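You operate a simulated robot arm through the tools that you are given. There is no shell and no other tool. Be economical: measure what you need, move in short steps, check, and stop when the job is done.

Carry out the task below with a simulated robot arm. There is one attempt and no reset: what you move stays moved.

JOB
Wind the black bobbin on the yellow spindle to the turns on the winding card.
Fine: load with the winder stopped; guard shut, set the dial, start; wait for DONE; leave the coil in. Where these are worked on the way, their far stop is far enough and under half their travel is too little: winder guard.

It is judged by the outcome, as a careful person would: the job done as asked, and still so three seconds after it is handed in. It fails if anything else is knocked over, pushed out of place, dropped, spilled or broken.

ROBOT AND FRAMES
A 7-joint arm with a two-finger parallel gripper on a trunk, on a base that drives. Base frame: it is fixed to the floor where the robot stands at the start and does not move with it; the origin is under the middle of the robot, x ahead of it, y to its left, z up. Readings come in mm, rad, newtons and seconds.
With the tool pointing down near the work surface it reaches from about 480 to 920 mm from the robot's upright axis, wherever it stands. Its first joint turns from -2.007 to 2.007 rad. Places, roughly: blue clamp lever [500, -300, 900]; gap knob [200, -400, 700]; gap lock lever [200, -300, 600]; green clamp lever [400, -400, 900]; nest of the yellow spindle [500, -500, 900]; orange clamp lever [500, -200, 900]; red clamp lever [300, -500, 900]; speed dial [600, 200, 500]; white clamp lever [600, -100, 900]; winder guard [400, -300, 1100]; yellow clamp lever [400, -500, 900]. Payload 3.91 kg.
The tool frame sits at the grasp point between the pads (the TCP): z along the fingers, y along the line on which they close. The tips reach 30 mm beyond it. The gripper opens to 110 mm. The fingers are 20 mm wide and 10 mm thick; the gripper's body (48 by 112 mm) begins 55 mm behind the TCP.
Orientation is that of the tool frame in the base frame, as a unit quaternion [w, x, y, z]. With the fingers straight down and closing along the base's y, the tool's x points along the base's -x, its y along +y and its z along -z.

CONTROLS
- The arm moves only by the tool nudge_tool. Its argument "increments" is one flat list of numbers, 7 for each row, row after row: the shift along the tool's x, y, z in mm, then the turn, a rotation vector about the tool's x, y, z in rad, then the closure in counts, from 0 (fully open) to 255 (shut). In form: [dx, dy, dz, ax, ay, az, claw, dx, dy, dz, ax, ay, az, claw, ...]. A call has 1 to 10 rows; each row is the pose to reach, as a shift and turn from the pose commanded when the call began, along the tool's axes at that moment. A row lasts 0.2 s, in which the tool goes at most 50 mm and 0.15 rad; a call with a longer step from one row to the next is refused whole, and so is a gripper value outside its range. Where a pose cannot be reached the arm comes as near as it can. A force on the tool above 40 N (or 10 N above the force at the start of the call, whichever is more), or a blocked arm, ends the call early, and 0.2 s more pass. The fingers move at their own pace (about 153 mm/s each) and stop on an object; they squeeze with about 40 N. The grip force told is the motor's: it shows also when the fingers shut on nothing. Time passes only in rows, and 0.2 s behind the last, so rows that repeat a pose let the fingers close. It gives the time, the measured TCP pose, the force on the tool (base axes), the opening and the grip force at its end, in the units of the frame above (readings bear some noise), with the torque about the TCP (base axes, N m) and any sound that the robot's microphone picked up.
- Cameras (640 x 400 px; columns grow to the right, rows downward): "scene" is now at [187.2, 130.5, 1284.5]; the picture's right is [-0.85, -0.52, 0.00], its down [-0.32, 0.52, -0.79] and it looks along [0.41, -0.67, -0.61] (base axes); focal length 214 px, centre (320, 200). "wrist" rides on the gripper at [72, 17, -103] in the tool frame; the picture's right is [-0.23, 0.97, 0.00], its down [-0.76, -0.18, -0.62] and it looks along [-0.61, -0.14, 0.78] (tool axes); focal length 222 px, centre (320, 200). There is no depth. A picture from a camera that has moved, and an enlarged one, comes with that camera's place and axes in the base frame and with its lens.
- camera(camera): a new picture of that camera. No time passes.
- move_column(by): slides the trunk up (or, below 0, down) by that many mm; the arm and the scene camera ride with it, the base frame stays. It gives what a move gives, with no picture.
- steer(legs): drives the robot by 1 to 6 legs, each [ahead, left, turn to the left] in mm, mm and rad, along the robot's own axes; the way and the turn of a leg run together, so that a leg with both is an arc; at most 1500 mm and 3.142 rad a leg. The arm and the cameras ride along, it lands a little off, and it stops where it bumps. It gives what a move gives.
- aim_head(pan, tilt): turns the head with the scene camera to pan (to the left, within 1.396 rad either way) and tilt (down, from -0.506 to 1.204), counted from straight ahead of the robot. It gives what a move gives.
- close_up(camera, box): a new picture of the part [left, top, right, bottom] of that camera's present view, enlarged. No time passes.
- finish_job(): hands the job in; it is judged then, once.

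Work in short steps. Places have to be worked out from the pictures, the camera data and where the tool is seen: move nearer, look again, correct. Check each grasp and each placing, and mend what went wrong. You have 120 turns and 90 pictures in all, those below and enlarged ones among them. Open the gripper and draw the arm clear of the work before you hand the job in, unless the task says otherwise; then end with one line.

The tools are called after "Emit:" as a command line: name --argument value ..., lists and objects as JSON in quotes. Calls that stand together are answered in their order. nudge_tool: Moves the arm, as the interface text tells. Its arguments: {"type":"object","properties":{"increments":{"type":"array","items":{"type":"number"}}},"required":["increments"]} The other tools are called the same way: move_column (by) slides the trunk up or down; steer (legs) drives the base; aim_head (pan, tilt) turns the head that bears the scene camera; camera (camera) takes a picture; close_up (camera, box) takes an enlarged picture of a part of a camera's view; finish_job () hands the job in.

At the start:

```text
clock: 0.0
tool_pos: [520.5, 191.0, 1318.9]
orientation: [0.0, 0.0, 1.0, 0.0]
wrist_force: [-0.8, 0.2, 0.4]
ft_torque: [0.03, 0.0, 0.03]
finger_gap: 110.0
gripper_force: 0.1
trunk travel left (down, up): [-625.0, 365.0]
robot x, y, heading: [5.2, 0.3, 0.0]
head pan, tilt: [-1.019, 0.658]
```

scene: 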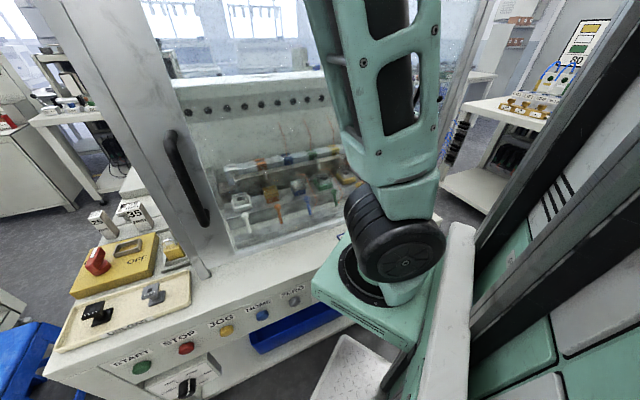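
wrist: 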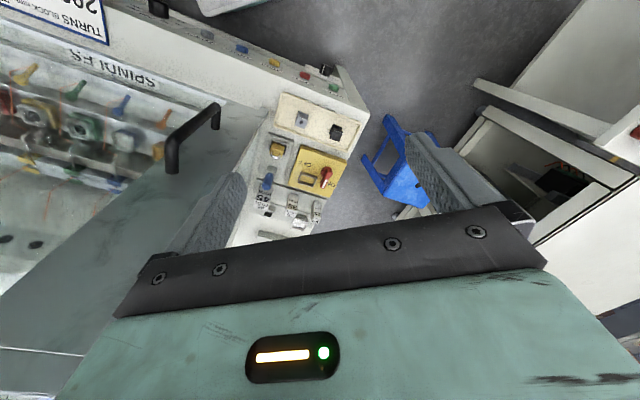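

The scene shows a coil winder with guard, panel with START/STOP etc., a tray with bobbins. I look closer at parts of the scene.

Emit:
close_up --camera "scene" --box '[40, 180, 240, 400]'

Emit:
close_up --camera "scene" --box '[160, 80, 360, 260]'

Emit:
close_up --camera "wrist" --box '[0, 0, 360, 240]'

Emit:
close_up --camera "scene" --box '[430, 0, 640, 150]'

```text
1.82 times, centred on (140, 290) of scene
camera zoom: at [187.2, 130.5, 1284.5], right [-0.85, -0.52, 0.0], down [-0.32, 0.52, -0.79], along [0.41, -0.67, -0.61], focal length 390 px, centre (647, 36)
```

zoom: 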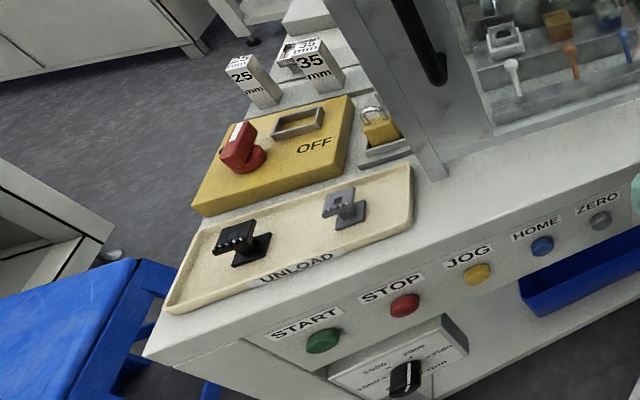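

```text
2.22 times, centred on (260, 170) of scene
camera zoom: at [187.2, 130.5, 1284.5], right [-0.85, -0.52, 0.0], down [-0.32, 0.52, -0.79], along [0.41, -0.67, -0.61], focal length 477 px, centre (453, 267)
```

zoom: 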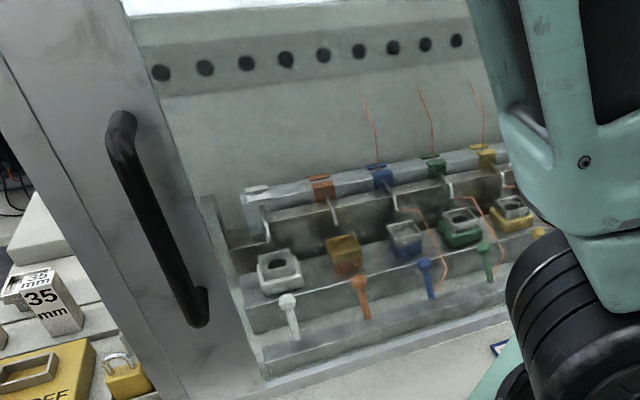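

```text
1.67 times, centred on (180, 120) of wrist
camera zoom: at [447.8, 206.5, 1423.4], right [0.23, 0.97, 0.0], down [0.76, -0.18, 0.62], along [0.61, -0.14, -0.78], focal length 370 px, centre (553, 333)
```

zoom: 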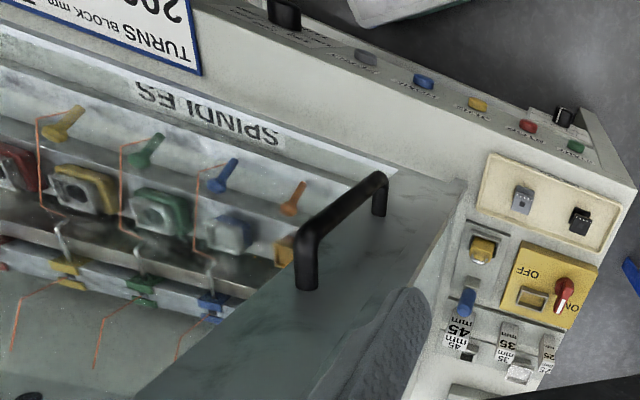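

```text
2.67 times, centred on (535, 75) of scene
camera zoom: at [187.2, 130.5, 1284.5], right [-0.85, -0.52, 0.0], down [-0.32, 0.52, -0.79], along [0.41, -0.67, -0.61], focal length 572 px, centre (-253, 533)
```

zoom: 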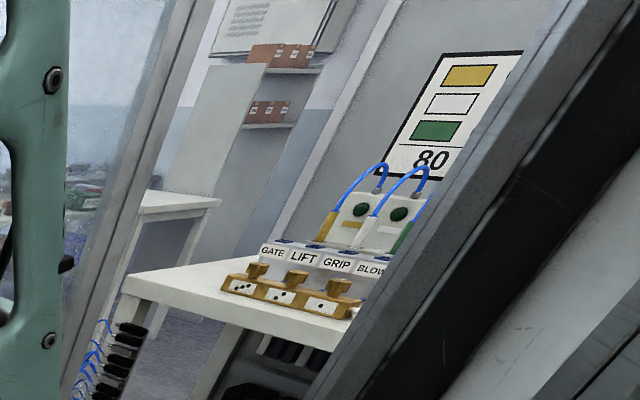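

I look around with the head to see the guard, card and display.

Emit:
aim_head --pan -0.75 --tilt 0.55

Emit:
camera --camera "scene"

Emit:
aim_head --pan -1.39 --tilt 0.75

Emit:
camera --camera "scene"

```text
clock: 0.8
tool_pos: [520.8, 191.1, 1320.2]
orientation: [0.0, 0.001, 1.0, 0.0]
wrist_force: [0.4, -0.6, 0.2]
ft_torque: [-0.03, 0.05, -0.02]
finger_gap: 109.9
gripper_force: 0.1
trunk travel left (down, up): [-625.0, 365.0]
robot x, y, heading: [1.8, -0.8, -0.002]
head pan, tilt: [-0.75, 0.55]
```

```text
83 pictures are left
camera scene: at [207.6, 142.9, 1294.0], right [-0.68, -0.73, 0.0], down [-0.38, 0.36, -0.85], along [0.62, -0.58, -0.52], focal length 214 px, centre (320, 200)
```

scene: 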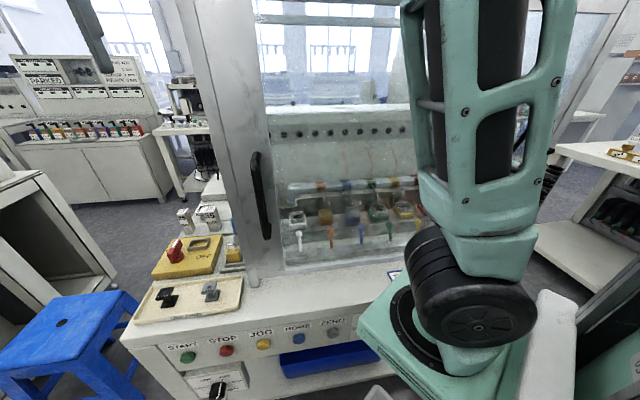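

```text
clock: 1.8
tool_pos: [521.0, 190.5, 1320.9]
orientation: [-0.001, 0.0, 1.0, 0.001]
wrist_force: [0.3, 0.0, 0.1]
ft_torque: [-0.01, 0.01, 0.01]
finger_gap: 109.9
gripper_force: 0.0
trunk travel left (down, up): [-625.0, 365.0]
robot x, y, heading: [-1.1, -1.8, -0.001]
head pan, tilt: [-1.389, 0.75]
```

```text
82 pictures are left
camera scene: at [157.0, 122.7, 1276.7], right [-0.98, -0.18, 0.0], down [-0.12, 0.67, -0.73], along [0.13, -0.72, -0.68], focal length 214 px, centre (320, 200)
```

scene: 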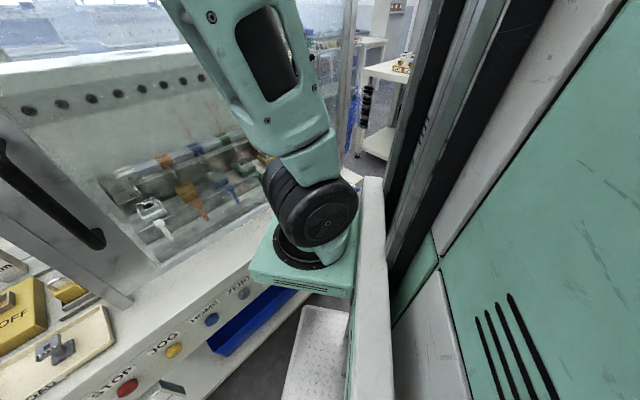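

To triangulate I raise the trunk by 300 mm and look from above.

Emit:
move_column --by 300

Emit:
aim_head --pan -0.75 --tilt 0.85

Emit:
camera --camera "scene"

Emit:
camera --camera "wrist"

```text
clock: 4.8
tool_pos: [520.2, 190.8, 1619.8]
orientation: [0.001, 0.0, 1.0, 0.0]
wrist_force: [-0.6, 0.6, 0.1]
ft_torque: [0.02, 0.02, 0.03]
finger_gap: 109.9
gripper_force: 0.0
trunk travel left (down, up): [-925.0, 65.0]
robot x, y, heading: [-1.6, 1.2, -0.004]
head pan, tilt: [-1.389, 0.75]
```

```text
clock: 5.8
tool_pos: [521.1, 190.9, 1619.6]
orientation: [0.0, 0.0, 1.0, -0.001]
wrist_force: [-0.7, 0.1, 0.0]
ft_torque: [-0.04, 0.01, -0.01]
finger_gap: 109.9
gripper_force: 0.0
trunk travel left (down, up): [-925.0, 65.0]
robot x, y, heading: [-0.8, 1.5, -0.002]
head pan, tilt: [-0.75, 0.85]
```

```text
81 pictures are left
camera scene: at [199.1, 150.8, 1568.6], right [-0.68, -0.73, 0.0], down [-0.55, 0.51, -0.66], along [0.48, -0.45, -0.75], focal length 214 px, centre (320, 200)
```

scene: 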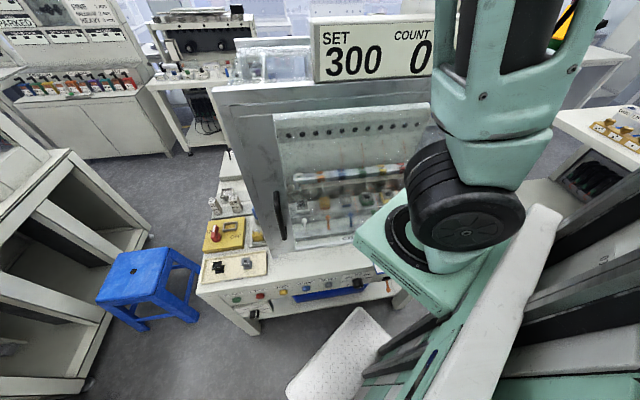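

```text
80 pictures are left
camera wrist: at [447.9, 206.5, 1723.4], right [0.23, 0.97, 0.0], down [0.76, -0.18, 0.62], along [0.61, -0.14, -0.78], focal length 222 px, centre (320, 200)
```

wrist: 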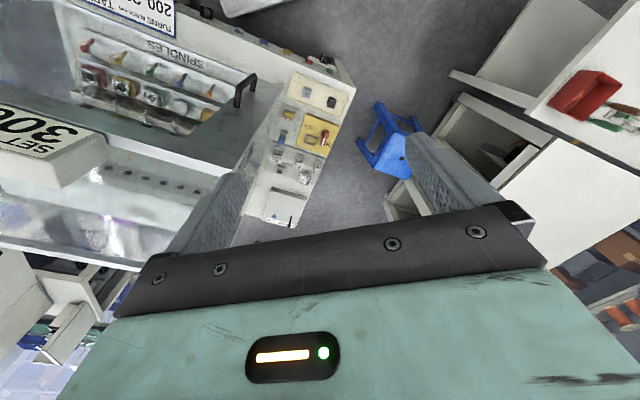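

The display shows SET 300; the card reads TURNS 200-something. I read the card and the panel closely.

Emit:
close_up --camera "wrist" --box '[60, 0, 220, 100]'

Emit:
close_up --camera "scene" --box '[190, 200, 350, 320]'

Emit:
close_up --camera "wrist" --box '[230, 60, 370, 230]'

```text
4.00 times, centred on (140, 50) of wrist
camera zoom: at [447.9, 206.5, 1723.4], right [0.23, 0.97, 0.0], down [0.76, -0.18, 0.62], along [0.61, -0.14, -0.78], focal length 888 px, centre (1040, 800)
```

zoom: 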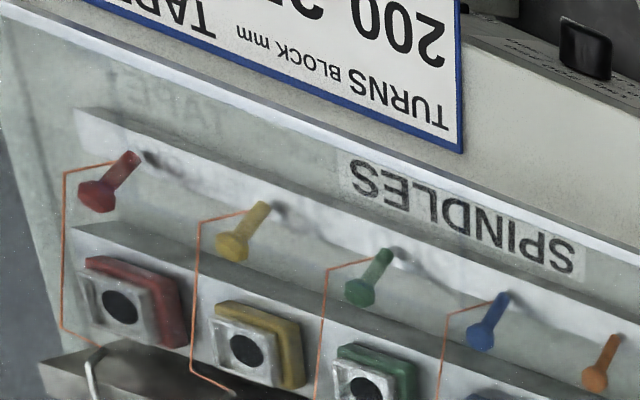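

```text
3.33 times, centred on (270, 260) of scene
camera zoom: at [199.1, 150.8, 1568.6], right [-0.68, -0.73, 0.0], down [-0.55, 0.51, -0.66], along [0.48, -0.45, -0.75], focal length 715 px, centre (487, 0)
```

zoom: 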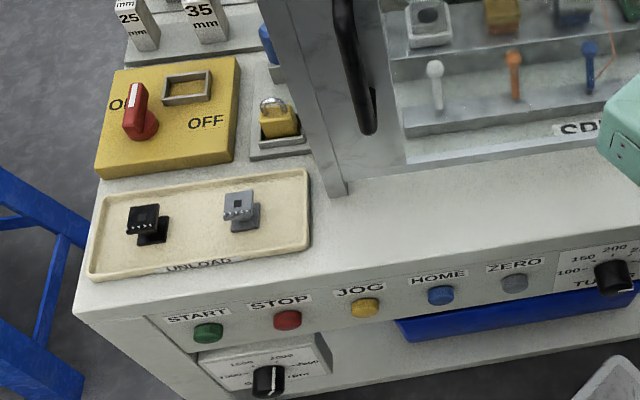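

```text
2.35 times, centred on (300, 145) of wrist
camera zoom: at [447.9, 206.5, 1723.4], right [0.23, 0.97, 0.0], down [0.76, -0.18, 0.62], along [0.61, -0.14, -0.78], focal length 523 px, centre (367, 329)
```

zoom: 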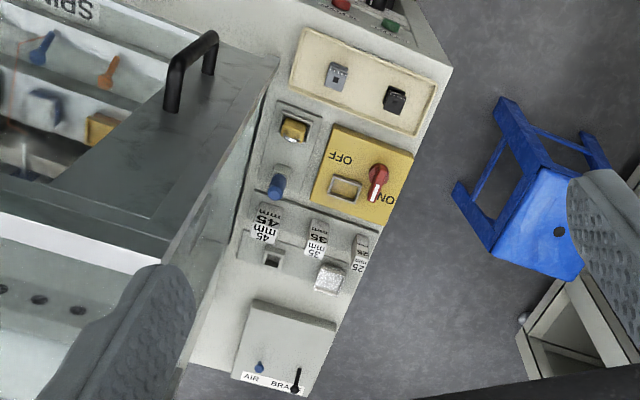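

The TURNS dial sits right of ZERO on the front panel, the card says 200 turns. I turn the robot in place to face the winder (about −0.58 rad) with the arm held high, then look.

Emit:
steer --legs '[[0, 0, -0.58]]'

Emit:
aim_head --pan 0 --tilt 0.9

Emit:
camera --camera "scene"

```text
clock: 7.8
tool_pos: [539.3, -128.2, 1620.3]
orientation: [0.0, 0.288, 0.958, 0.0]
wrist_force: [-0.3, -0.1, 0.1]
ft_torque: [-0.01, -0.01, 0.0]
finger_gap: 110.0
gripper_force: 0.0
trunk travel left (down, up): [-925.0, 65.0]
robot x, y, heading: [0.9, 0.1, -0.585]
head pan, tilt: [-0.75, 0.85]
```

```text
clock: 8.9
tool_pos: [539.5, -128.8, 1619.2]
orientation: [0.0, 0.288, 0.958, 0.0]
wrist_force: [-0.1, -0.1, 0.0]
ft_torque: [-0.01, -0.03, 0.01]
finger_gap: 110.1
gripper_force: 0.0
trunk travel left (down, up): [-925.0, 65.0]
robot x, y, heading: [-1.8, -0.8, -0.586]
head pan, tilt: [0.0, 0.901]
```

```text
76 pictures are left
camera scene: at [294.4, 50.1, 1564.7], right [-0.55, -0.83, 0.0], down [-0.65, 0.43, -0.62], along [0.52, -0.34, -0.78], focal length 214 px, centre (320, 200)
```

scene: 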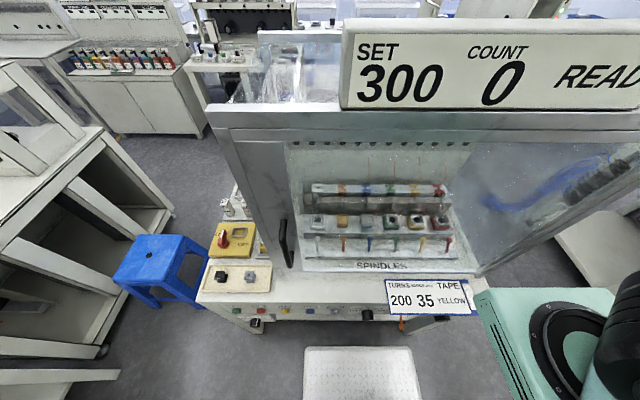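

The card: 200 turns, block 35, tape yellow; display READY. I look closely at the guard and front.

Emit:
close_up --camera "scene" --box '[200, 100, 520, 300]'

Emit:
close_up --camera "scene" --box '[200, 240, 500, 400]'

Emit:
close_up --camera "scene" --box '[0, 0, 200, 80]'

```text
2.00 times, centred on (360, 200) of scene
camera zoom: at [294.4, 50.1, 1564.7], right [-0.55, -0.83, 0.0], down [-0.65, 0.43, -0.62], along [0.52, -0.34, -0.78], focal length 429 px, centre (240, 200)
```

zoom: 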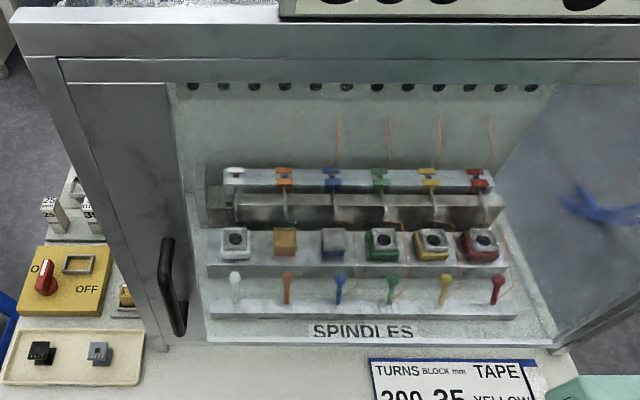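

```text
2.13 times, centred on (350, 320) of scene
camera zoom: at [294.4, 50.1, 1564.7], right [-0.55, -0.83, 0.0], down [-0.65, 0.43, -0.62], along [0.52, -0.34, -0.78], focal length 458 px, centre (256, -56)
```

zoom: 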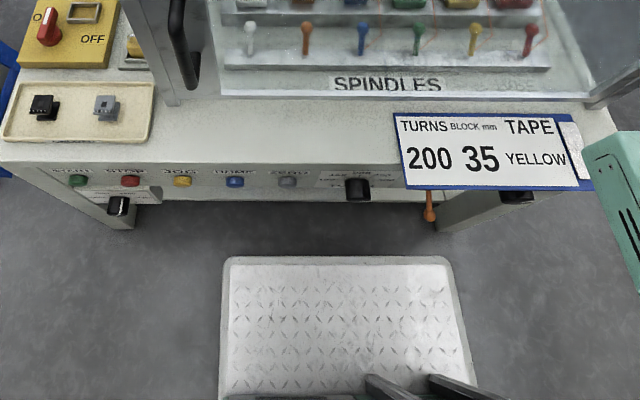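

```text
3.20 times, centred on (100, 40) of scene
camera zoom: at [294.4, 50.1, 1564.7], right [-0.55, -0.83, 0.0], down [-0.65, 0.43, -0.62], along [0.52, -0.34, -0.78], focal length 686 px, centre (1024, 712)
```

zoom: 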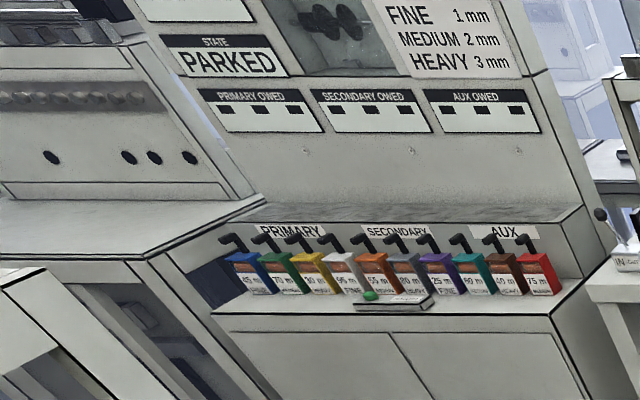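

I take one enlarged look at the nests and the right side of the guard for hinges/rails.

Emit:
close_up --camera "scene" --box '[290, 170, 470, 280]'

Emit:
aim_head --pan -0.3 --tilt 0.5

Emit:
camera --camera "scene"

Emit:
camera --camera "wrist"

```text
3.56 times, centred on (380, 225) of scene
camera zoom: at [294.4, 50.1, 1564.7], right [-0.55, -0.83, 0.0], down [-0.65, 0.43, -0.62], along [0.52, -0.34, -0.78], focal length 763 px, centre (107, 111)
```

zoom: 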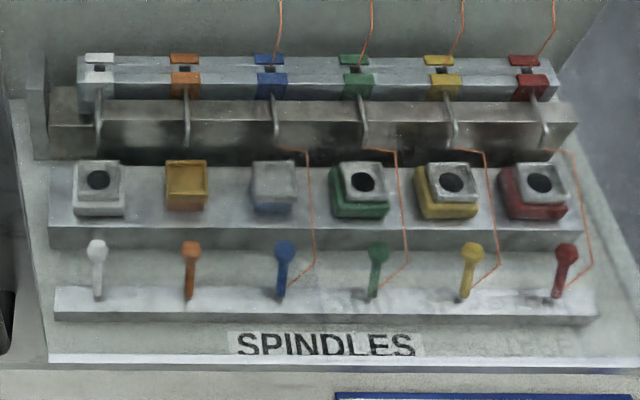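

```text
clock: 9.8
tool_pos: [538.8, -129.3, 1619.7]
orientation: [0.0, 0.289, 0.957, 0.0]
wrist_force: [0.7, 0.5, -0.7]
ft_torque: [-0.01, 0.02, 0.03]
finger_gap: 109.9
gripper_force: 0.1
trunk travel left (down, up): [-925.0, 65.0]
robot x, y, heading: [0.6, -0.9, -0.588]
head pan, tilt: [-0.3, 0.499]
```

```text
71 pictures are left
camera scene: at [289.1, 21.4, 1598.5], right [-0.77, -0.63, 0.0], down [-0.3, 0.37, -0.88], along [0.56, -0.68, -0.48], focal length 214 px, centre (320, 200)
```

scene: 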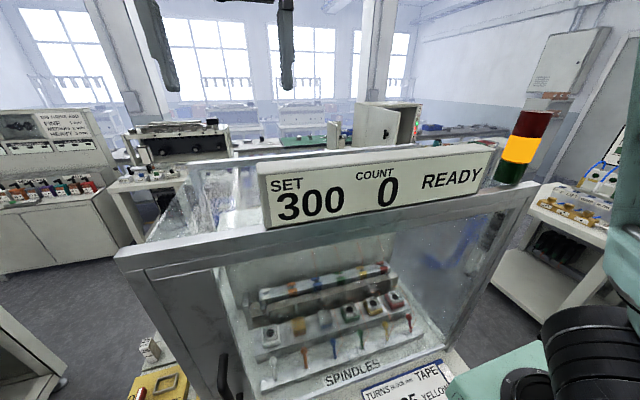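

```text
70 pictures are left
camera wrist: at [487.7, -75.0, 1723.3], right [0.73, 0.69, 0.0], down [0.54, -0.57, 0.62], along [0.43, -0.45, -0.78], focal length 222 px, centre (320, 200)
```

wrist: 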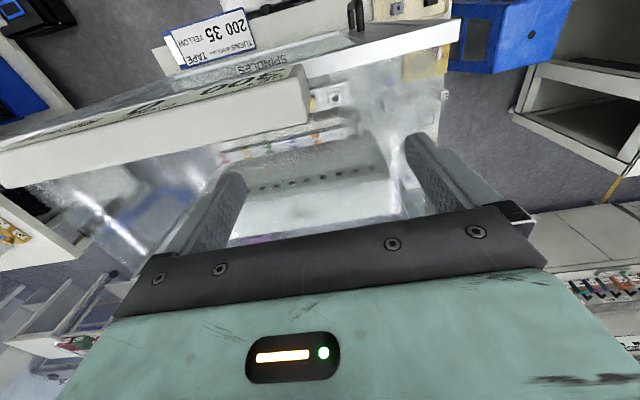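

The guard is a framed clear door with a vertical bar handle at its left (about p=445 ahead, 287 left of the robot, z≈990–1180). Before backing off for room I check what is beside/behind the robot.

Emit:
aim_head --pan 1.39 --tilt 0.7

Emit:
camera --camera "scene"

Emit:
aim_head --pan -1.39 --tilt 0.7

Emit:
camera --camera "scene"

```text
clock: 11.6
tool_pos: [538.4, -128.0, 1619.4]
orientation: [0.0, 0.288, 0.958, 0.0]
wrist_force: [0.5, 0.0, 0.2]
ft_torque: [0.01, -0.01, 0.01]
finger_gap: 110.1
gripper_force: 0.0
trunk travel left (down, up): [-925.0, 65.0]
robot x, y, heading: [3.0, 1.7, -0.581]
head pan, tilt: [1.389, 0.7]
```

```text
69 pictures are left
camera scene: at [290.4, 153.0, 1580.9], right [0.72, -0.69, 0.0], down [-0.45, -0.46, -0.77], along [0.53, 0.55, -0.64], focal length 214 px, centre (320, 200)
```

scene: 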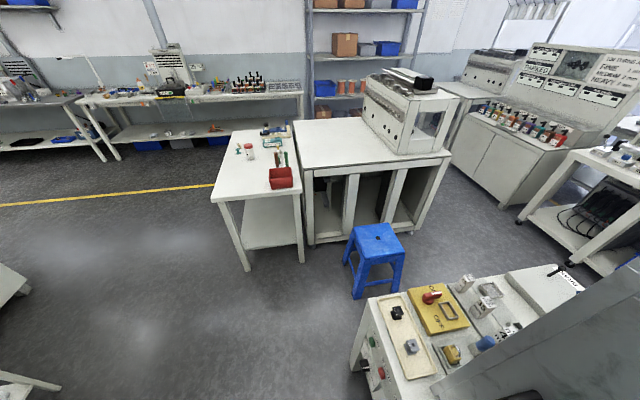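

```text
clock: 14.0
tool_pos: [539.4, -128.7, 1619.5]
orientation: [0.0, 0.288, 0.958, 0.0]
wrist_force: [-0.1, 0.5, 0.7]
ft_torque: [0.01, -0.01, -0.01]
finger_gap: 110.1
gripper_force: 0.1
trunk travel left (down, up): [-925.0, 65.0]
robot x, y, heading: [-0.6, -2.9, -0.584]
head pan, tilt: [-1.389, 0.7]
```

```text
68 pictures are left
camera scene: at [198.2, 13.6, 1580.9], right [-0.92, 0.39, 0.0], down [0.25, 0.59, -0.76], along [-0.3, -0.7, -0.64], focal length 214 px, centre (320, 200)
```

scene: 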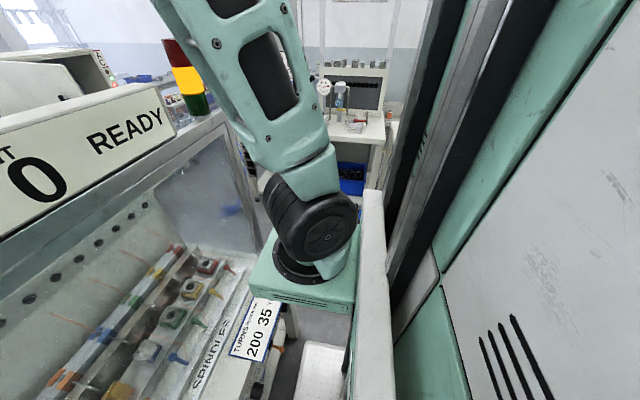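

Floor behind/left looks clear. I back off 300 mm straight from the winder, lower the trunk again, and aim the head at the guard.

Emit:
steer --legs '[[-300, 0, 0]]'

Emit:
move_column --by -300

Emit:
nudge_tool --increments '[0, 0, 0, 0, -0.15, 0, 0, 0, 0, 0, 0, -0.3, 0, 0, 0, 0, 0, 0, -0.45, 0, 0, 0, 0, 0, 0, -0.6, 0, 0, 0, 0, 0, 0, -0.75, 0, 0, 0, 0, 0, 0, -0.9, 0, 0, 0, 0, 0, 0, -1.05, 0, 0, 0, 0, 0, 0, -1.2, 0, 0, 0, 0, 0, 0, -1.35, 0, 0, 0, 0, 0, 0, -1.5, 0, 0]'

Emit:
aim_head --pan 0.1 --tilt 0.5

Emit:
camera --camera "scene"

```text
clock: 16.1
tool_pos: [285.4, 37.4, 1621.0]
orientation: [0.0, 0.29, 0.957, -0.001]
wrist_force: [0.0, 0.3, -0.2]
ft_torque: [0.02, 0.03, 0.0]
finger_gap: 109.7
gripper_force: 0.1
trunk travel left (down, up): [-925.0, 65.0]
robot x, y, heading: [-252.4, 167.9, -0.589]
head pan, tilt: [-1.389, 0.7]
```

```text
clock: 19.1
tool_pos: [285.2, 37.7, 1320.1]
orientation: [0.0, 0.291, 0.957, 0.0]
wrist_force: [-0.3, 0.8, 0.0]
ft_torque: [0.0, -0.03, -0.01]
finger_gap: 109.9
gripper_force: 0.0
trunk travel left (down, up): [-625.0, 365.0]
robot x, y, heading: [-253.6, 169.7, -0.588]
head pan, tilt: [-1.389, 0.7]
```

```text
clock: 21.3
tool_pos: [285.2, 37.1, 1320.3]
orientation: [0.653, 0.212, 0.699, -0.197]
wrist_force: [-0.3, 0.8, -0.4]
ft_torque: [0.02, -0.03, 0.0]
finger_gap: 110.1
gripper_force: 0.0
trunk travel left (down, up): [-625.0, 365.0]
robot x, y, heading: [-256.0, 170.8, -0.588]
head pan, tilt: [-1.389, 0.7]
```

```text
clock: 22.9
tool_pos: [285.1, 36.8, 1320.4]
orientation: [0.651, 0.213, 0.701, -0.198]
wrist_force: [0.1, 1.3, 0.0]
ft_torque: [0.01, 0.0, 0.01]
finger_gap: 110.0
gripper_force: 0.1
trunk travel left (down, up): [-625.0, 365.0]
robot x, y, heading: [-251.1, 168.3, -0.591]
head pan, tilt: [0.099, 0.499]
```

```text
67 pictures are left
camera scene: at [58.8, 216.3, 1298.6], right [-0.47, -0.88, 0.0], down [-0.42, 0.23, -0.88], along [0.77, -0.41, -0.48], focal length 214 px, centre (320, 200)
```

scene: 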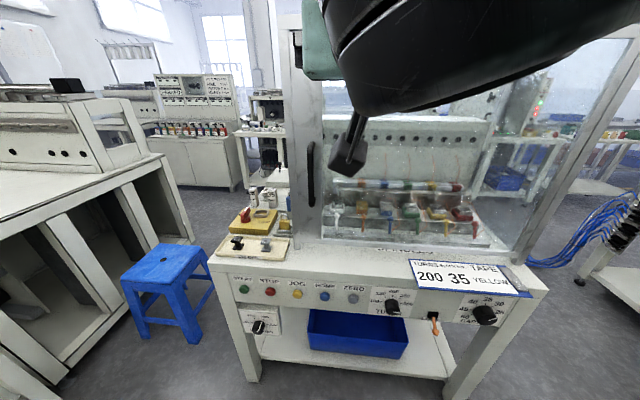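

Good overview. The handle is about 163 ahead, 97 left, 235 below the TCP's approach pose; I move the horizontal tool in front of the handle, stopping short.

Emit:
nudge_tool --increments '[28, 12, 22, 0, -0.035, 0, 0, 56, 24, 44, 0, -0.07, 0, 0, 84, 36, 67, 0, -0.07, 0, 0, 112, 49, 90, 0, -0.07, 0, 0, 140, 61, 112, 0, -0.07, 0, 0, 168, 73, 134, 0, -0.07, 0, 0, 196, 85, 157, 0, -0.07, 0, 0, 223, 97, 170, 0, -0.07, 0, 0]'

Emit:
camera --camera "scene"

Emit:
camera --camera "wrist"

```text
clock: 24.6
tool_pos: [467.0, 32.1, 1086.9]
orientation: [0.677, 0.206, 0.676, -0.206]
wrist_force: [0.4, -0.5, -0.4]
ft_torque: [0.0, 0.01, 0.02]
finger_gap: 110.1
gripper_force: 0.1
trunk travel left (down, up): [-625.0, 365.0]
robot x, y, heading: [-254.3, 167.8, -0.594]
head pan, tilt: [0.099, 0.499]
```

```text
66 pictures are left
camera scene: at [58.5, 216.2, 1298.7], right [-0.47, -0.88, 0.0], down [-0.42, 0.23, -0.88], along [0.77, -0.41, -0.48], focal length 214 px, centre (320, 200)
```

scene: 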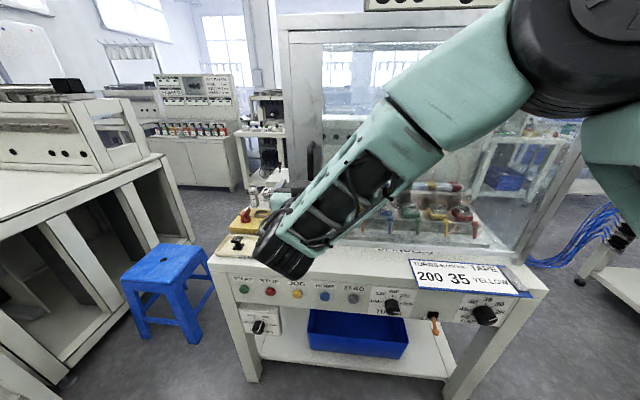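

```text
65 pictures are left
camera wrist: at [390.4, 103.3, 1014.8], right [0.54, 0.81, 0.23], down [-0.62, 0.2, 0.76], along [0.57, -0.55, 0.61], focal length 222 px, centre (320, 200)
```

wrist: 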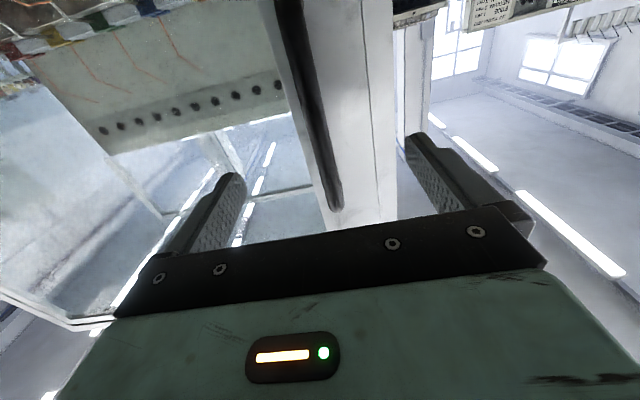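

The bar lies between the open fingers; I advance 60 mm and close gently on it.

Emit:
nudge_tool --increments '[0, 0, 30, 0, 0, 0, 0, 0, 0, 60, 0, 0, 0, 0, 0, 0, 60, 0, 0, 0, 130, 0, 0, 60, 0, 0, 0, 255, 0, 0, 60, 0, 0, 0, 255]'

Emit:
camera --camera "wrist"

```text
clock: 25.9
tool_pos: [517.6, -0.4, 1087.6]
orientation: [0.676, 0.205, 0.677, -0.205]
wrist_force: [0.5, -1.6, 0.1]
ft_torque: [-0.04, -0.11, 0.07]
finger_gap: 16.0
gripper_force: 44.7
trunk travel left (down, up): [-625.0, 365.0]
robot x, y, heading: [-252.6, 168.3, -0.592]
head pan, tilt: [0.099, 0.499]
```

```text
64 pictures are left
camera wrist: at [440.5, 70.8, 1015.4], right [0.54, 0.81, 0.23], down [-0.62, 0.2, 0.76], along [0.57, -0.55, 0.61], focal length 222 px, centre (320, 200)
```

wrist: 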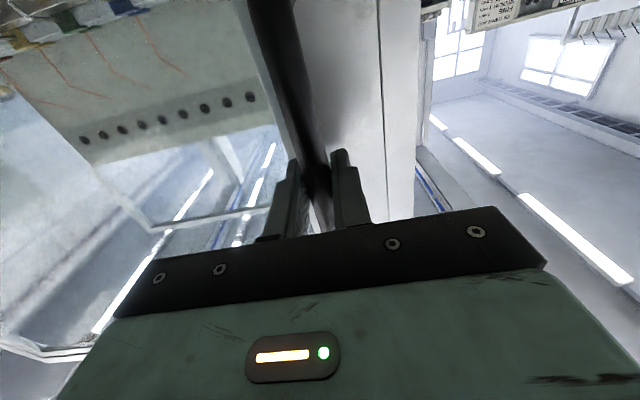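

Handle gripped (16 mm). I test a small sideways slide to the right first, watching the force.

Emit:
nudge_tool --increments '[0, -8, 0, 0, 0, 0, 255, 0, -16, 0, 0, 0, 0, 255, 0, -25, 0, 0, 0, 0, 255]'

```text
clock: 26.4
tool_pos: [512.7, 2.9, 1088.1]
orientation: [0.679, 0.197, 0.68, -0.195]
wrist_force: [7.0, 6.4, -0.7]
ft_torque: [-0.5, 0.11, -0.13]
finger_gap: 15.8
gripper_force: 45.3
trunk travel left (down, up): [-625.0, 365.0]
robot x, y, heading: [-259.9, 171.2, -0.583]
head pan, tilt: [0.099, 0.499]
stopped in row 2: the force on the tool passed its limit at 46 N (the readings are from after the stop); the commanded pose is now the measured one
```

Blocked sideways to the right. I test pulling outward.

Emit:
nudge_tool --increments '[0, 0, -8, 0, 0, 0, 255, 0, 0, -16, 0, 0, 0, 255, 0, 0, -25, 0, 0, 0, 255]'

```text
clock: 27.2
tool_pos: [491.3, 14.1, 1087.3]
orientation: [0.678, 0.199, 0.679, -0.197]
wrist_force: [2.6, 4.4, -2.9]
ft_torque: [-0.46, 0.12, 0.07]
finger_gap: 15.8
gripper_force: 44.6
trunk travel left (down, up): [-625.0, 365.0]
robot x, y, heading: [-253.3, 170.0, -0.592]
head pan, tilt: [0.099, 0.499]
```

It moved out with little force; I check whether the door came along.

Emit:
camera --camera "wrist"

Emit:
camera --camera "scene"

```text
63 pictures are left
camera wrist: at [412.8, 83.6, 1015.6], right [0.52, 0.82, 0.23], down [-0.62, 0.18, 0.76], along [0.58, -0.54, 0.61], focal length 222 px, centre (320, 200)
```

wrist: 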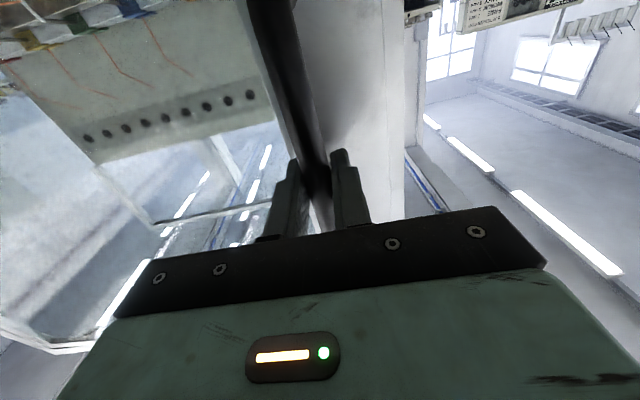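

```text
62 pictures are left
camera scene: at [59.4, 217.3, 1298.5], right [-0.47, -0.88, 0.0], down [-0.42, 0.22, -0.88], along [0.78, -0.41, -0.48], focal length 214 px, centre (320, 200)
```

scene: 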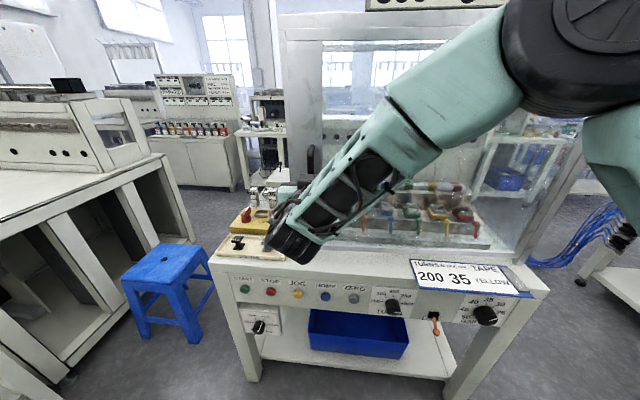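

The bar is still held and the door gap opened: it is hinged on the right (radius ≈ 615 mm). I pull it along its arc to about 0.35 rad.

Emit:
nudge_tool --increments '[0, -4, -31, 0, 0, 0, 255, 0, -9, -61, 0, 0, 0, 255, 0, -15, -91, 0, 0, 0, 255, 0, -23, -121, 0, 0, 0, 255, 0, -33, -150, 0, 0, 0, 255, 0, -44, -179, 0, 0, 0, 255]'

Emit:
camera --camera "scene"

```text
clock: 28.6
tool_pos: [315.5, 74.5, 1089.2]
orientation: [0.679, 0.198, 0.679, -0.196]
wrist_force: [2.0, 10.1, -8.8]
ft_torque: [-0.59, 0.2, 0.15]
finger_gap: 15.9
gripper_force: 45.5
trunk travel left (down, up): [-625.0, 365.0]
robot x, y, heading: [-250.3, 165.5, -0.587]
head pan, tilt: [0.099, 0.499]
```

```text
61 pictures are left
camera scene: at [59.6, 217.7, 1298.3], right [-0.47, -0.88, 0.0], down [-0.42, 0.22, -0.88], along [0.78, -0.41, -0.48], focal length 214 px, centre (320, 200)
```

scene: 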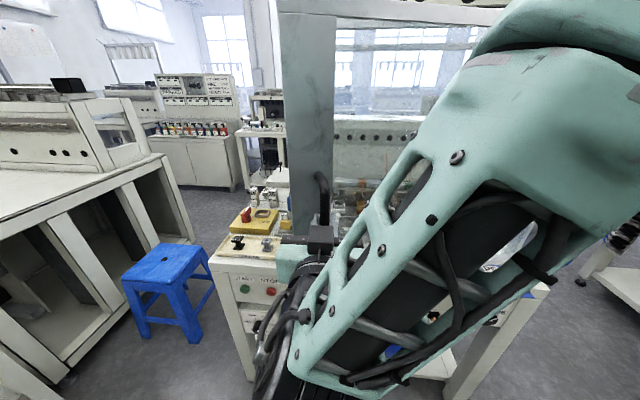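

The door swings nicely. I release the bar, back the base by 300 mm for more room, and look.

Emit:
nudge_tool --increments '[0, 0, 0, 0, 0, 0, 0, 0, 0, 0, 0, 0, 0, 0, 0, 0, -40, 0, 0, 0, 0, 0, 0, -60, 0, 0, 0, 0]'

Emit:
steer --legs '[[-320, 0, 0]]'

Emit:
camera --camera "scene"

```text
clock: 29.6
tool_pos: [263.8, 104.9, 1087.9]
orientation: [0.679, 0.199, 0.679, -0.197]
wrist_force: [0.6, 0.0, -0.1]
ft_torque: [-0.03, -0.01, -0.02]
finger_gap: 109.9
gripper_force: 0.0
trunk travel left (down, up): [-625.0, 365.0]
robot x, y, heading: [-252.4, 168.9, -0.589]
head pan, tilt: [0.099, 0.499]
```

```text
clock: 31.7
tool_pos: [-0.4, 278.3, 1087.4]
orientation: [0.679, 0.2, 0.678, -0.199]
wrist_force: [-0.5, -0.5, 0.4]
ft_torque: [-0.01, -0.02, 0.01]
finger_gap: 109.9
gripper_force: 0.1
trunk travel left (down, up): [-625.0, 365.0]
robot x, y, heading: [-512.6, 345.5, -0.595]
head pan, tilt: [0.099, 0.499]
```

```text
60 pictures are left
camera scene: at [-204.6, 392.4, 1298.6], right [-0.47, -0.88, 0.0], down [-0.42, 0.23, -0.88], along [0.77, -0.42, -0.48], focal length 214 px, centre (320, 200)
```

scene: 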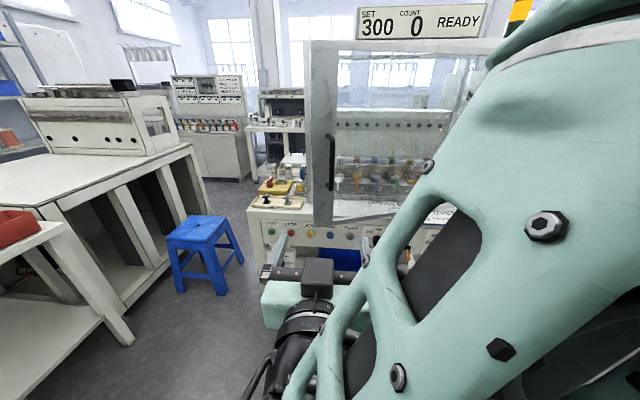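

The door stayed ajar. I extend straight 376 mm to the same handle spot and grip again.

Emit:
nudge_tool --increments '[0, 0, 45, 0, 0, 0, 0, 0, 0, 90, 0, 0, 0, 0, 0, 0, 135, 0, 0, 0, 0, 0, 0, 180, 0, 0, 0, 0, 0, 0, 225, 0, 0, 0, 0, 0, 0, 270, 0, 0, 0, 0, 0, 0, 310, 0, 0, 0, 0, 0, 0, 350, 0, 0, 0, 0, 0, 0, 376, 0, 0, 0, 0, 0, 0, 376, 0, 0, 0, 0]'

Emit:
nudge_tool --increments '[0, 0, 0, 0, 0, 0, 128, 0, 0, 0, 0, 0, 0, 255, 0, 0, 0, 0, 0, 0, 255, 0, 0, 0, 0, 0, 0, 255]'

```text
clock: 33.9
tool_pos: [318.2, 75.1, 1086.9]
orientation: [0.679, 0.2, 0.679, -0.197]
wrist_force: [0.3, -0.2, -0.2]
ft_torque: [-0.02, 0.0, -0.03]
finger_gap: 110.1
gripper_force: 0.1
trunk travel left (down, up): [-625.0, 365.0]
robot x, y, heading: [-516.1, 343.3, -0.591]
head pan, tilt: [0.099, 0.499]
```

```text
clock: 34.9
tool_pos: [317.1, 73.2, 1087.6]
orientation: [0.679, 0.201, 0.678, -0.198]
wrist_force: [-0.9, -6.9, 0.2]
ft_torque: [-0.44, 0.11, 0.0]
finger_gap: 15.8
gripper_force: 45.5
trunk travel left (down, up): [-625.0, 365.0]
robot x, y, heading: [-517.0, 343.4, -0.592]
head pan, tilt: [0.099, 0.499]
```

Gripped. I swing the door further along its arc, turning the tool partly with it.

Emit:
nudge_tool --increments '[0, -18.6, -38.5, -0.055, 0, 0, 255, 0, -39.6, -76, -0.11, 0, 0, 255, 0, -63.6, -112, -0.165, 0, 0, 255, 0, -89.6, -146.2, -0.22, 0, 0, 255, 0, -118.6, -178.5, -0.275, 0, 0, 255, 0, -149, -208.8, -0.33, 0, 0, 255, 0, -182, -236.8, -0.39, 0, 0, 255]'

Emit:
camera --camera "scene"

```text
clock: 36.5
tool_pos: [81.3, 73.5, 1087.0]
orientation: [0.701, 0.092, 0.701, -0.09]
wrist_force: [-7.6, 40.0, -5.0]
ft_torque: [-0.2, 0.46, 0.08]
finger_gap: 15.9
gripper_force: 45.4
out of reach, approached as far as the arm can: row 6, 7
trunk travel left (down, up): [-625.0, 365.0]
robot x, y, heading: [-514.4, 346.2, -0.589]
head pan, tilt: [0.099, 0.499]
```

```text
59 pictures are left
camera scene: at [-204.9, 394.8, 1298.5], right [-0.47, -0.88, 0.0], down [-0.42, 0.22, -0.88], along [0.77, -0.42, -0.48], focal length 214 px, centre (320, 200)
```

scene: 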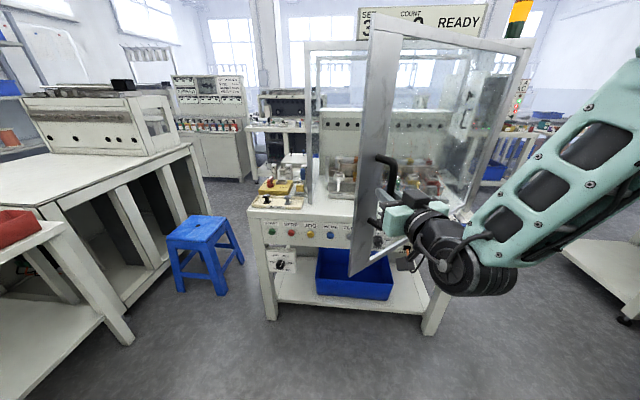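

The door is about 45° open. I release, retract from the handle, then drive left and check, to push the door the rest from its inner face.

Emit:
nudge_tool --increments '[0, 0, 0, 0, 0, 0, 0, 0, 0, 0, 0, 0, 0, 0, 0, 0, -40, 0, 0, 0, 0, 0, 0, -80, 0, 0, 0, 0, 0, 0, -120, 0, 0, 0, 0, 0, 0, -150, 0, 0, 0, 0]'

Emit:
steer --legs '[[0, 380, 0]]'

Emit:
aim_head --pan -0.2 --tilt 0.6

Emit:
camera --camera "scene"

```text
clock: 37.9
tool_pos: [60.3, 140.8, 1118.2]
orientation: [0.701, 0.096, 0.701, -0.094]
wrist_force: [-0.4, 0.4, -1.0]
ft_torque: [0.01, 0.0, 0.0]
finger_gap: 110.0
gripper_force: 0.0
out of reach, approached as far as the arm can: row 3, 4, 5, 6
trunk travel left (down, up): [-625.0, 365.0]
robot x, y, heading: [-517.5, 344.1, -0.586]
head pan, tilt: [0.099, 0.499]
```

```text
clock: 40.3
tool_pos: [270.6, 452.0, 1118.8]
orientation: [0.701, 0.097, 0.7, -0.094]
wrist_force: [0.3, 0.5, -0.1]
ft_torque: [-0.03, -0.01, -0.01]
finger_gap: 110.1
gripper_force: 0.1
trunk travel left (down, up): [-625.0, 365.0]
robot x, y, heading: [-310.0, 656.1, -0.598]
head pan, tilt: [0.099, 0.499]
```

```text
clock: 41.1
tool_pos: [269.9, 451.0, 1119.0]
orientation: [0.701, 0.097, 0.7, -0.095]
wrist_force: [-0.1, -0.9, 0.4]
ft_torque: [-0.01, -0.03, 0.0]
finger_gap: 110.1
gripper_force: 0.1
trunk travel left (down, up): [-625.0, 365.0]
robot x, y, heading: [-304.6, 654.3, -0.592]
head pan, tilt: [-0.201, 0.6]
```

```text
58 pictures are left
camera scene: at [-12.5, 682.9, 1289.5], right [-0.71, -0.7, 0.0], down [-0.4, 0.4, -0.83], along [0.58, -0.59, -0.56], focal length 214 px, centre (320, 200)
```

scene: 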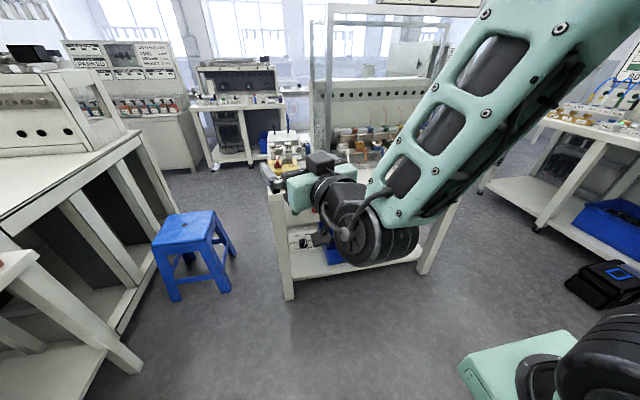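

The TCP is clear left of the door edge. I drive forward 150 mm and look at the door with the head turned right.

Emit:
steer --legs '[[150, 0, 0]]'

Emit:
aim_head --pan -0.6 --tilt 0.5

Emit:
camera --camera "scene"

Emit:
camera --camera "wrist"

```text
clock: 42.5
tool_pos: [394.3, 364.8, 1118.9]
orientation: [0.701, 0.097, 0.7, -0.095]
wrist_force: [0.4, -1.0, -0.3]
ft_torque: [0.02, 0.0, 0.05]
finger_gap: 109.9
gripper_force: 0.0
trunk travel left (down, up): [-625.0, 365.0]
robot x, y, heading: [-181.3, 569.8, -0.595]
head pan, tilt: [-0.201, 0.6]
```

```text
clock: 43.4
tool_pos: [394.6, 365.2, 1118.1]
orientation: [0.701, 0.098, 0.7, -0.094]
wrist_force: [0.4, 0.1, -0.3]
ft_torque: [0.02, 0.0, 0.02]
finger_gap: 109.9
gripper_force: 0.1
trunk travel left (down, up): [-625.0, 365.0]
robot x, y, heading: [-180.8, 571.6, -0.591]
head pan, tilt: [-0.6, 0.499]
```

```text
57 pictures are left
camera scene: at [84.0, 576.4, 1298.6], right [-0.93, -0.37, 0.0], down [-0.18, 0.45, -0.88], along [0.32, -0.82, -0.48], focal length 214 px, centre (320, 200)
```

scene: 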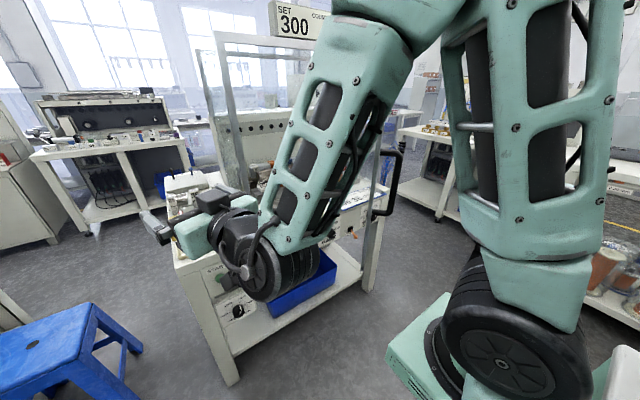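

```text
56 pictures are left
camera wrist: at [299.4, 409.9, 1046.2], right [0.26, 0.94, 0.23], down [-0.65, -0.01, 0.76], along [0.71, -0.35, 0.61], focal length 222 px, centre (320, 200)
```

wrist: 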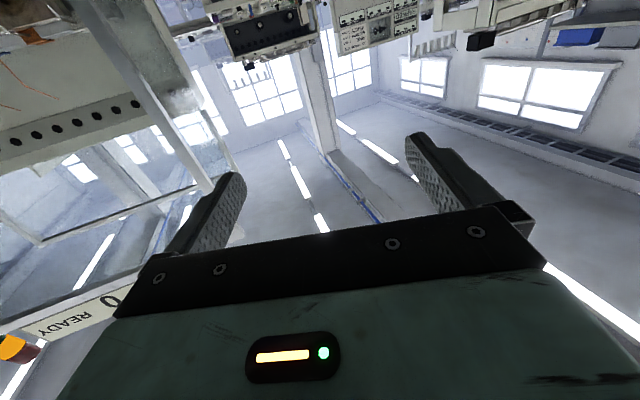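

The door stands ~45° open with its inner face toward me; TCP is at its free side. I close the gripper and sweep right 405 mm, turning the tool to face right.

Emit:
nudge_tool --increments '[0, -42.8, -13.8, 0.06, 0, 0, 255, 0, -85.6, -27.6, 0.12, 0, 0, 255, 0, -128.4, -41.4, 0.18, 0, 0, 255, 0, -171.2, -55.2, 0.24, 0, 0, 255, 0, -214, -69, 0.3, 0, 0, 255, 0, -256.8, -82.8, 0.36, 0, 0, 255, 0, -299.6, -96.6, 0.42, 0, 0, 255, 0, -342.4, -110.4, 0.48, 0, 0, 255, 0, -385.2, -124.2, 0.54, 0, 0, 255]'

Emit:
camera --camera "scene"

```text
clock: 45.5
tool_pos: [222.0, 21.4, 1152.4]
orientation: [0.66, 0.252, 0.657, -0.262]
wrist_force: [-2.0, -0.4, 0.6]
ft_torque: [-0.01, 0.03, 0.21]
finger_gap: 0.1
gripper_force: 37.9
out of reach, approached as far as the arm can: row 1, 2, 3, 4, 5, 6, 7, 8, 9
trunk travel left (down, up): [-625.0, 365.0]
robot x, y, heading: [-176.9, 588.0, -0.57]
head pan, tilt: [-0.6, 0.499]
stopped in row 9: the arm was blocked; the commanded pose is now the measured one
```

```text
55 pictures are left
camera scene: at [84.6, 606.7, 1299.6], right [-0.92, -0.39, 0.0], down [-0.18, 0.44, -0.88], along [0.34, -0.81, -0.47], focal length 214 px, centre (320, 200)
```

scene: 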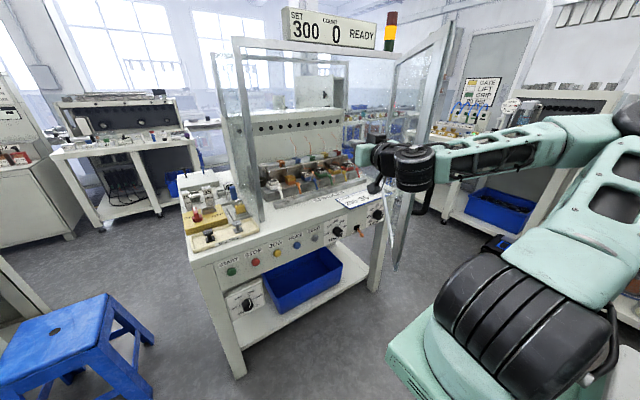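

The wrist appears pressed near the door's free edge; I enlarge to see contact.

Emit:
close_up --camera "scene" --box '[340, 20, 500, 280]'

Emit:
camera --camera "wrist"

```text
1.54 times, centred on (420, 150) of scene
camera zoom: at [84.6, 606.7, 1299.6], right [-0.92, -0.39, 0.0], down [-0.18, 0.44, -0.88], along [0.34, -0.81, -0.47], focal length 330 px, centre (166, 277)
```

zoom: 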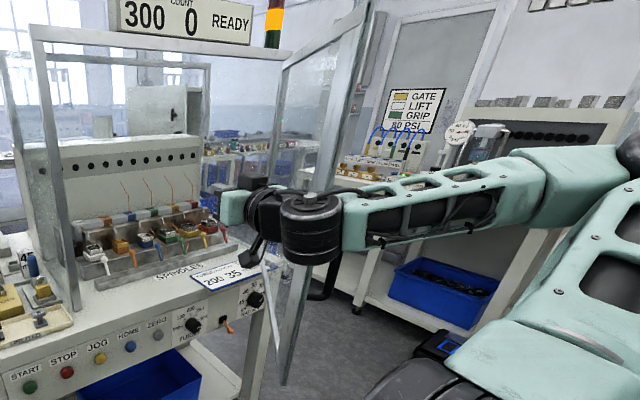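

```text
53 pictures are left
camera wrist: at [157.1, 101.4, 1079.7], right [0.66, 0.72, 0.21], down [-0.58, 0.3, 0.76], along [0.48, -0.62, 0.62], focal length 222 px, centre (320, 200)
```

wrist: 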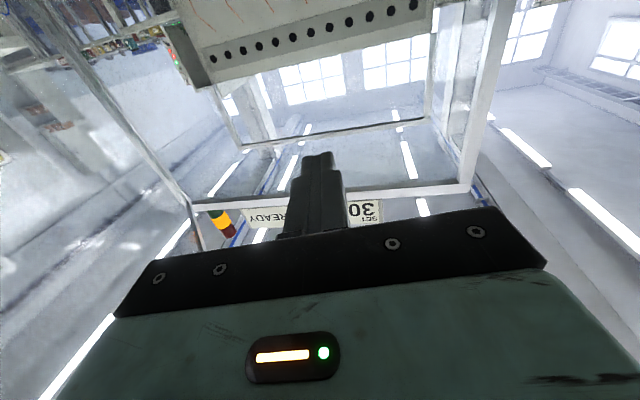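

The wrist joint is wedged on the door edge because the elbow passes outside. I undo the sweep, then restand the robot to the left facing right, so the arm can push straight.

Emit:
nudge_tool --increments '[0, 40, 0, 0, 0, 0, 255, 0, 80, 0, 0, 0, 0, 255, 0, 120, 0, 0, 0, 0, 255, 0, 160, 0, -0.05, 0, 0, 255, 0, 200, 0, -0.1, 0, 0, 255, 0, 240, 0, -0.15, 0, 0, 255, 0, 280, 0, -0.2, 0, 0, 255, 0, 320, 0, -0.25, 0, 0, 255, 0, 360, 0, -0.3, 0, 0, 255]'

Emit:
steer --legs '[[0, 380, 0]]'

Emit:
aim_head --pan 0.5 --tilt 0.8

Emit:
camera --camera "scene"

```text
clock: 47.5
tool_pos: [467.8, 268.2, 1148.2]
orientation: [0.688, 0.159, 0.689, -0.163]
wrist_force: [-0.6, 0.4, 0.7]
ft_torque: [0.01, 0.01, 0.03]
finger_gap: 0.2
gripper_force: 37.6
out of reach, approached as far as the arm can: row 1, 2, 3, 4
trunk travel left (down, up): [-625.0, 365.0]
robot x, y, heading: [-175.7, 587.4, -0.572]
head pan, tilt: [-0.6, 0.499]
```

```text
clock: 50.0
tool_pos: [675.9, 593.3, 1147.9]
orientation: [0.688, 0.159, 0.689, -0.164]
wrist_force: [0.6, 0.9, 0.1]
ft_torque: [0.02, 0.02, -0.04]
finger_gap: 0.0
gripper_force: 37.8
trunk travel left (down, up): [-625.0, 365.0]
robot x, y, heading: [31.6, 908.8, -0.571]
head pan, tilt: [-0.6, 0.499]
```

```text
clock: 51.3
tool_pos: [676.1, 593.0, 1147.4]
orientation: [0.688, 0.158, 0.689, -0.164]
wrist_force: [-0.4, 0.1, 0.6]
ft_torque: [-0.01, 0.0, -0.02]
finger_gap: 0.1
gripper_force: 37.6
trunk travel left (down, up): [-625.0, 365.0]
robot x, y, heading: [31.2, 915.7, -0.569]
head pan, tilt: [0.499, 0.799]
```

```text
52 pictures are left
camera scene: at [339.9, 1001.2, 1272.7], right [-0.07, -1.0, 0.0], down [-0.71, 0.05, -0.7], along [0.7, -0.05, -0.72], focal length 214 px, centre (320, 200)
```

scene: 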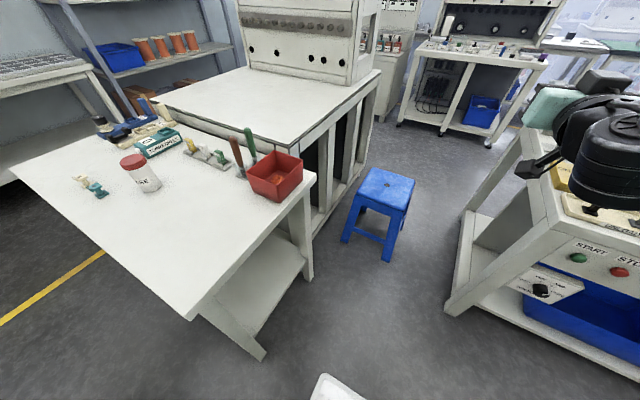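

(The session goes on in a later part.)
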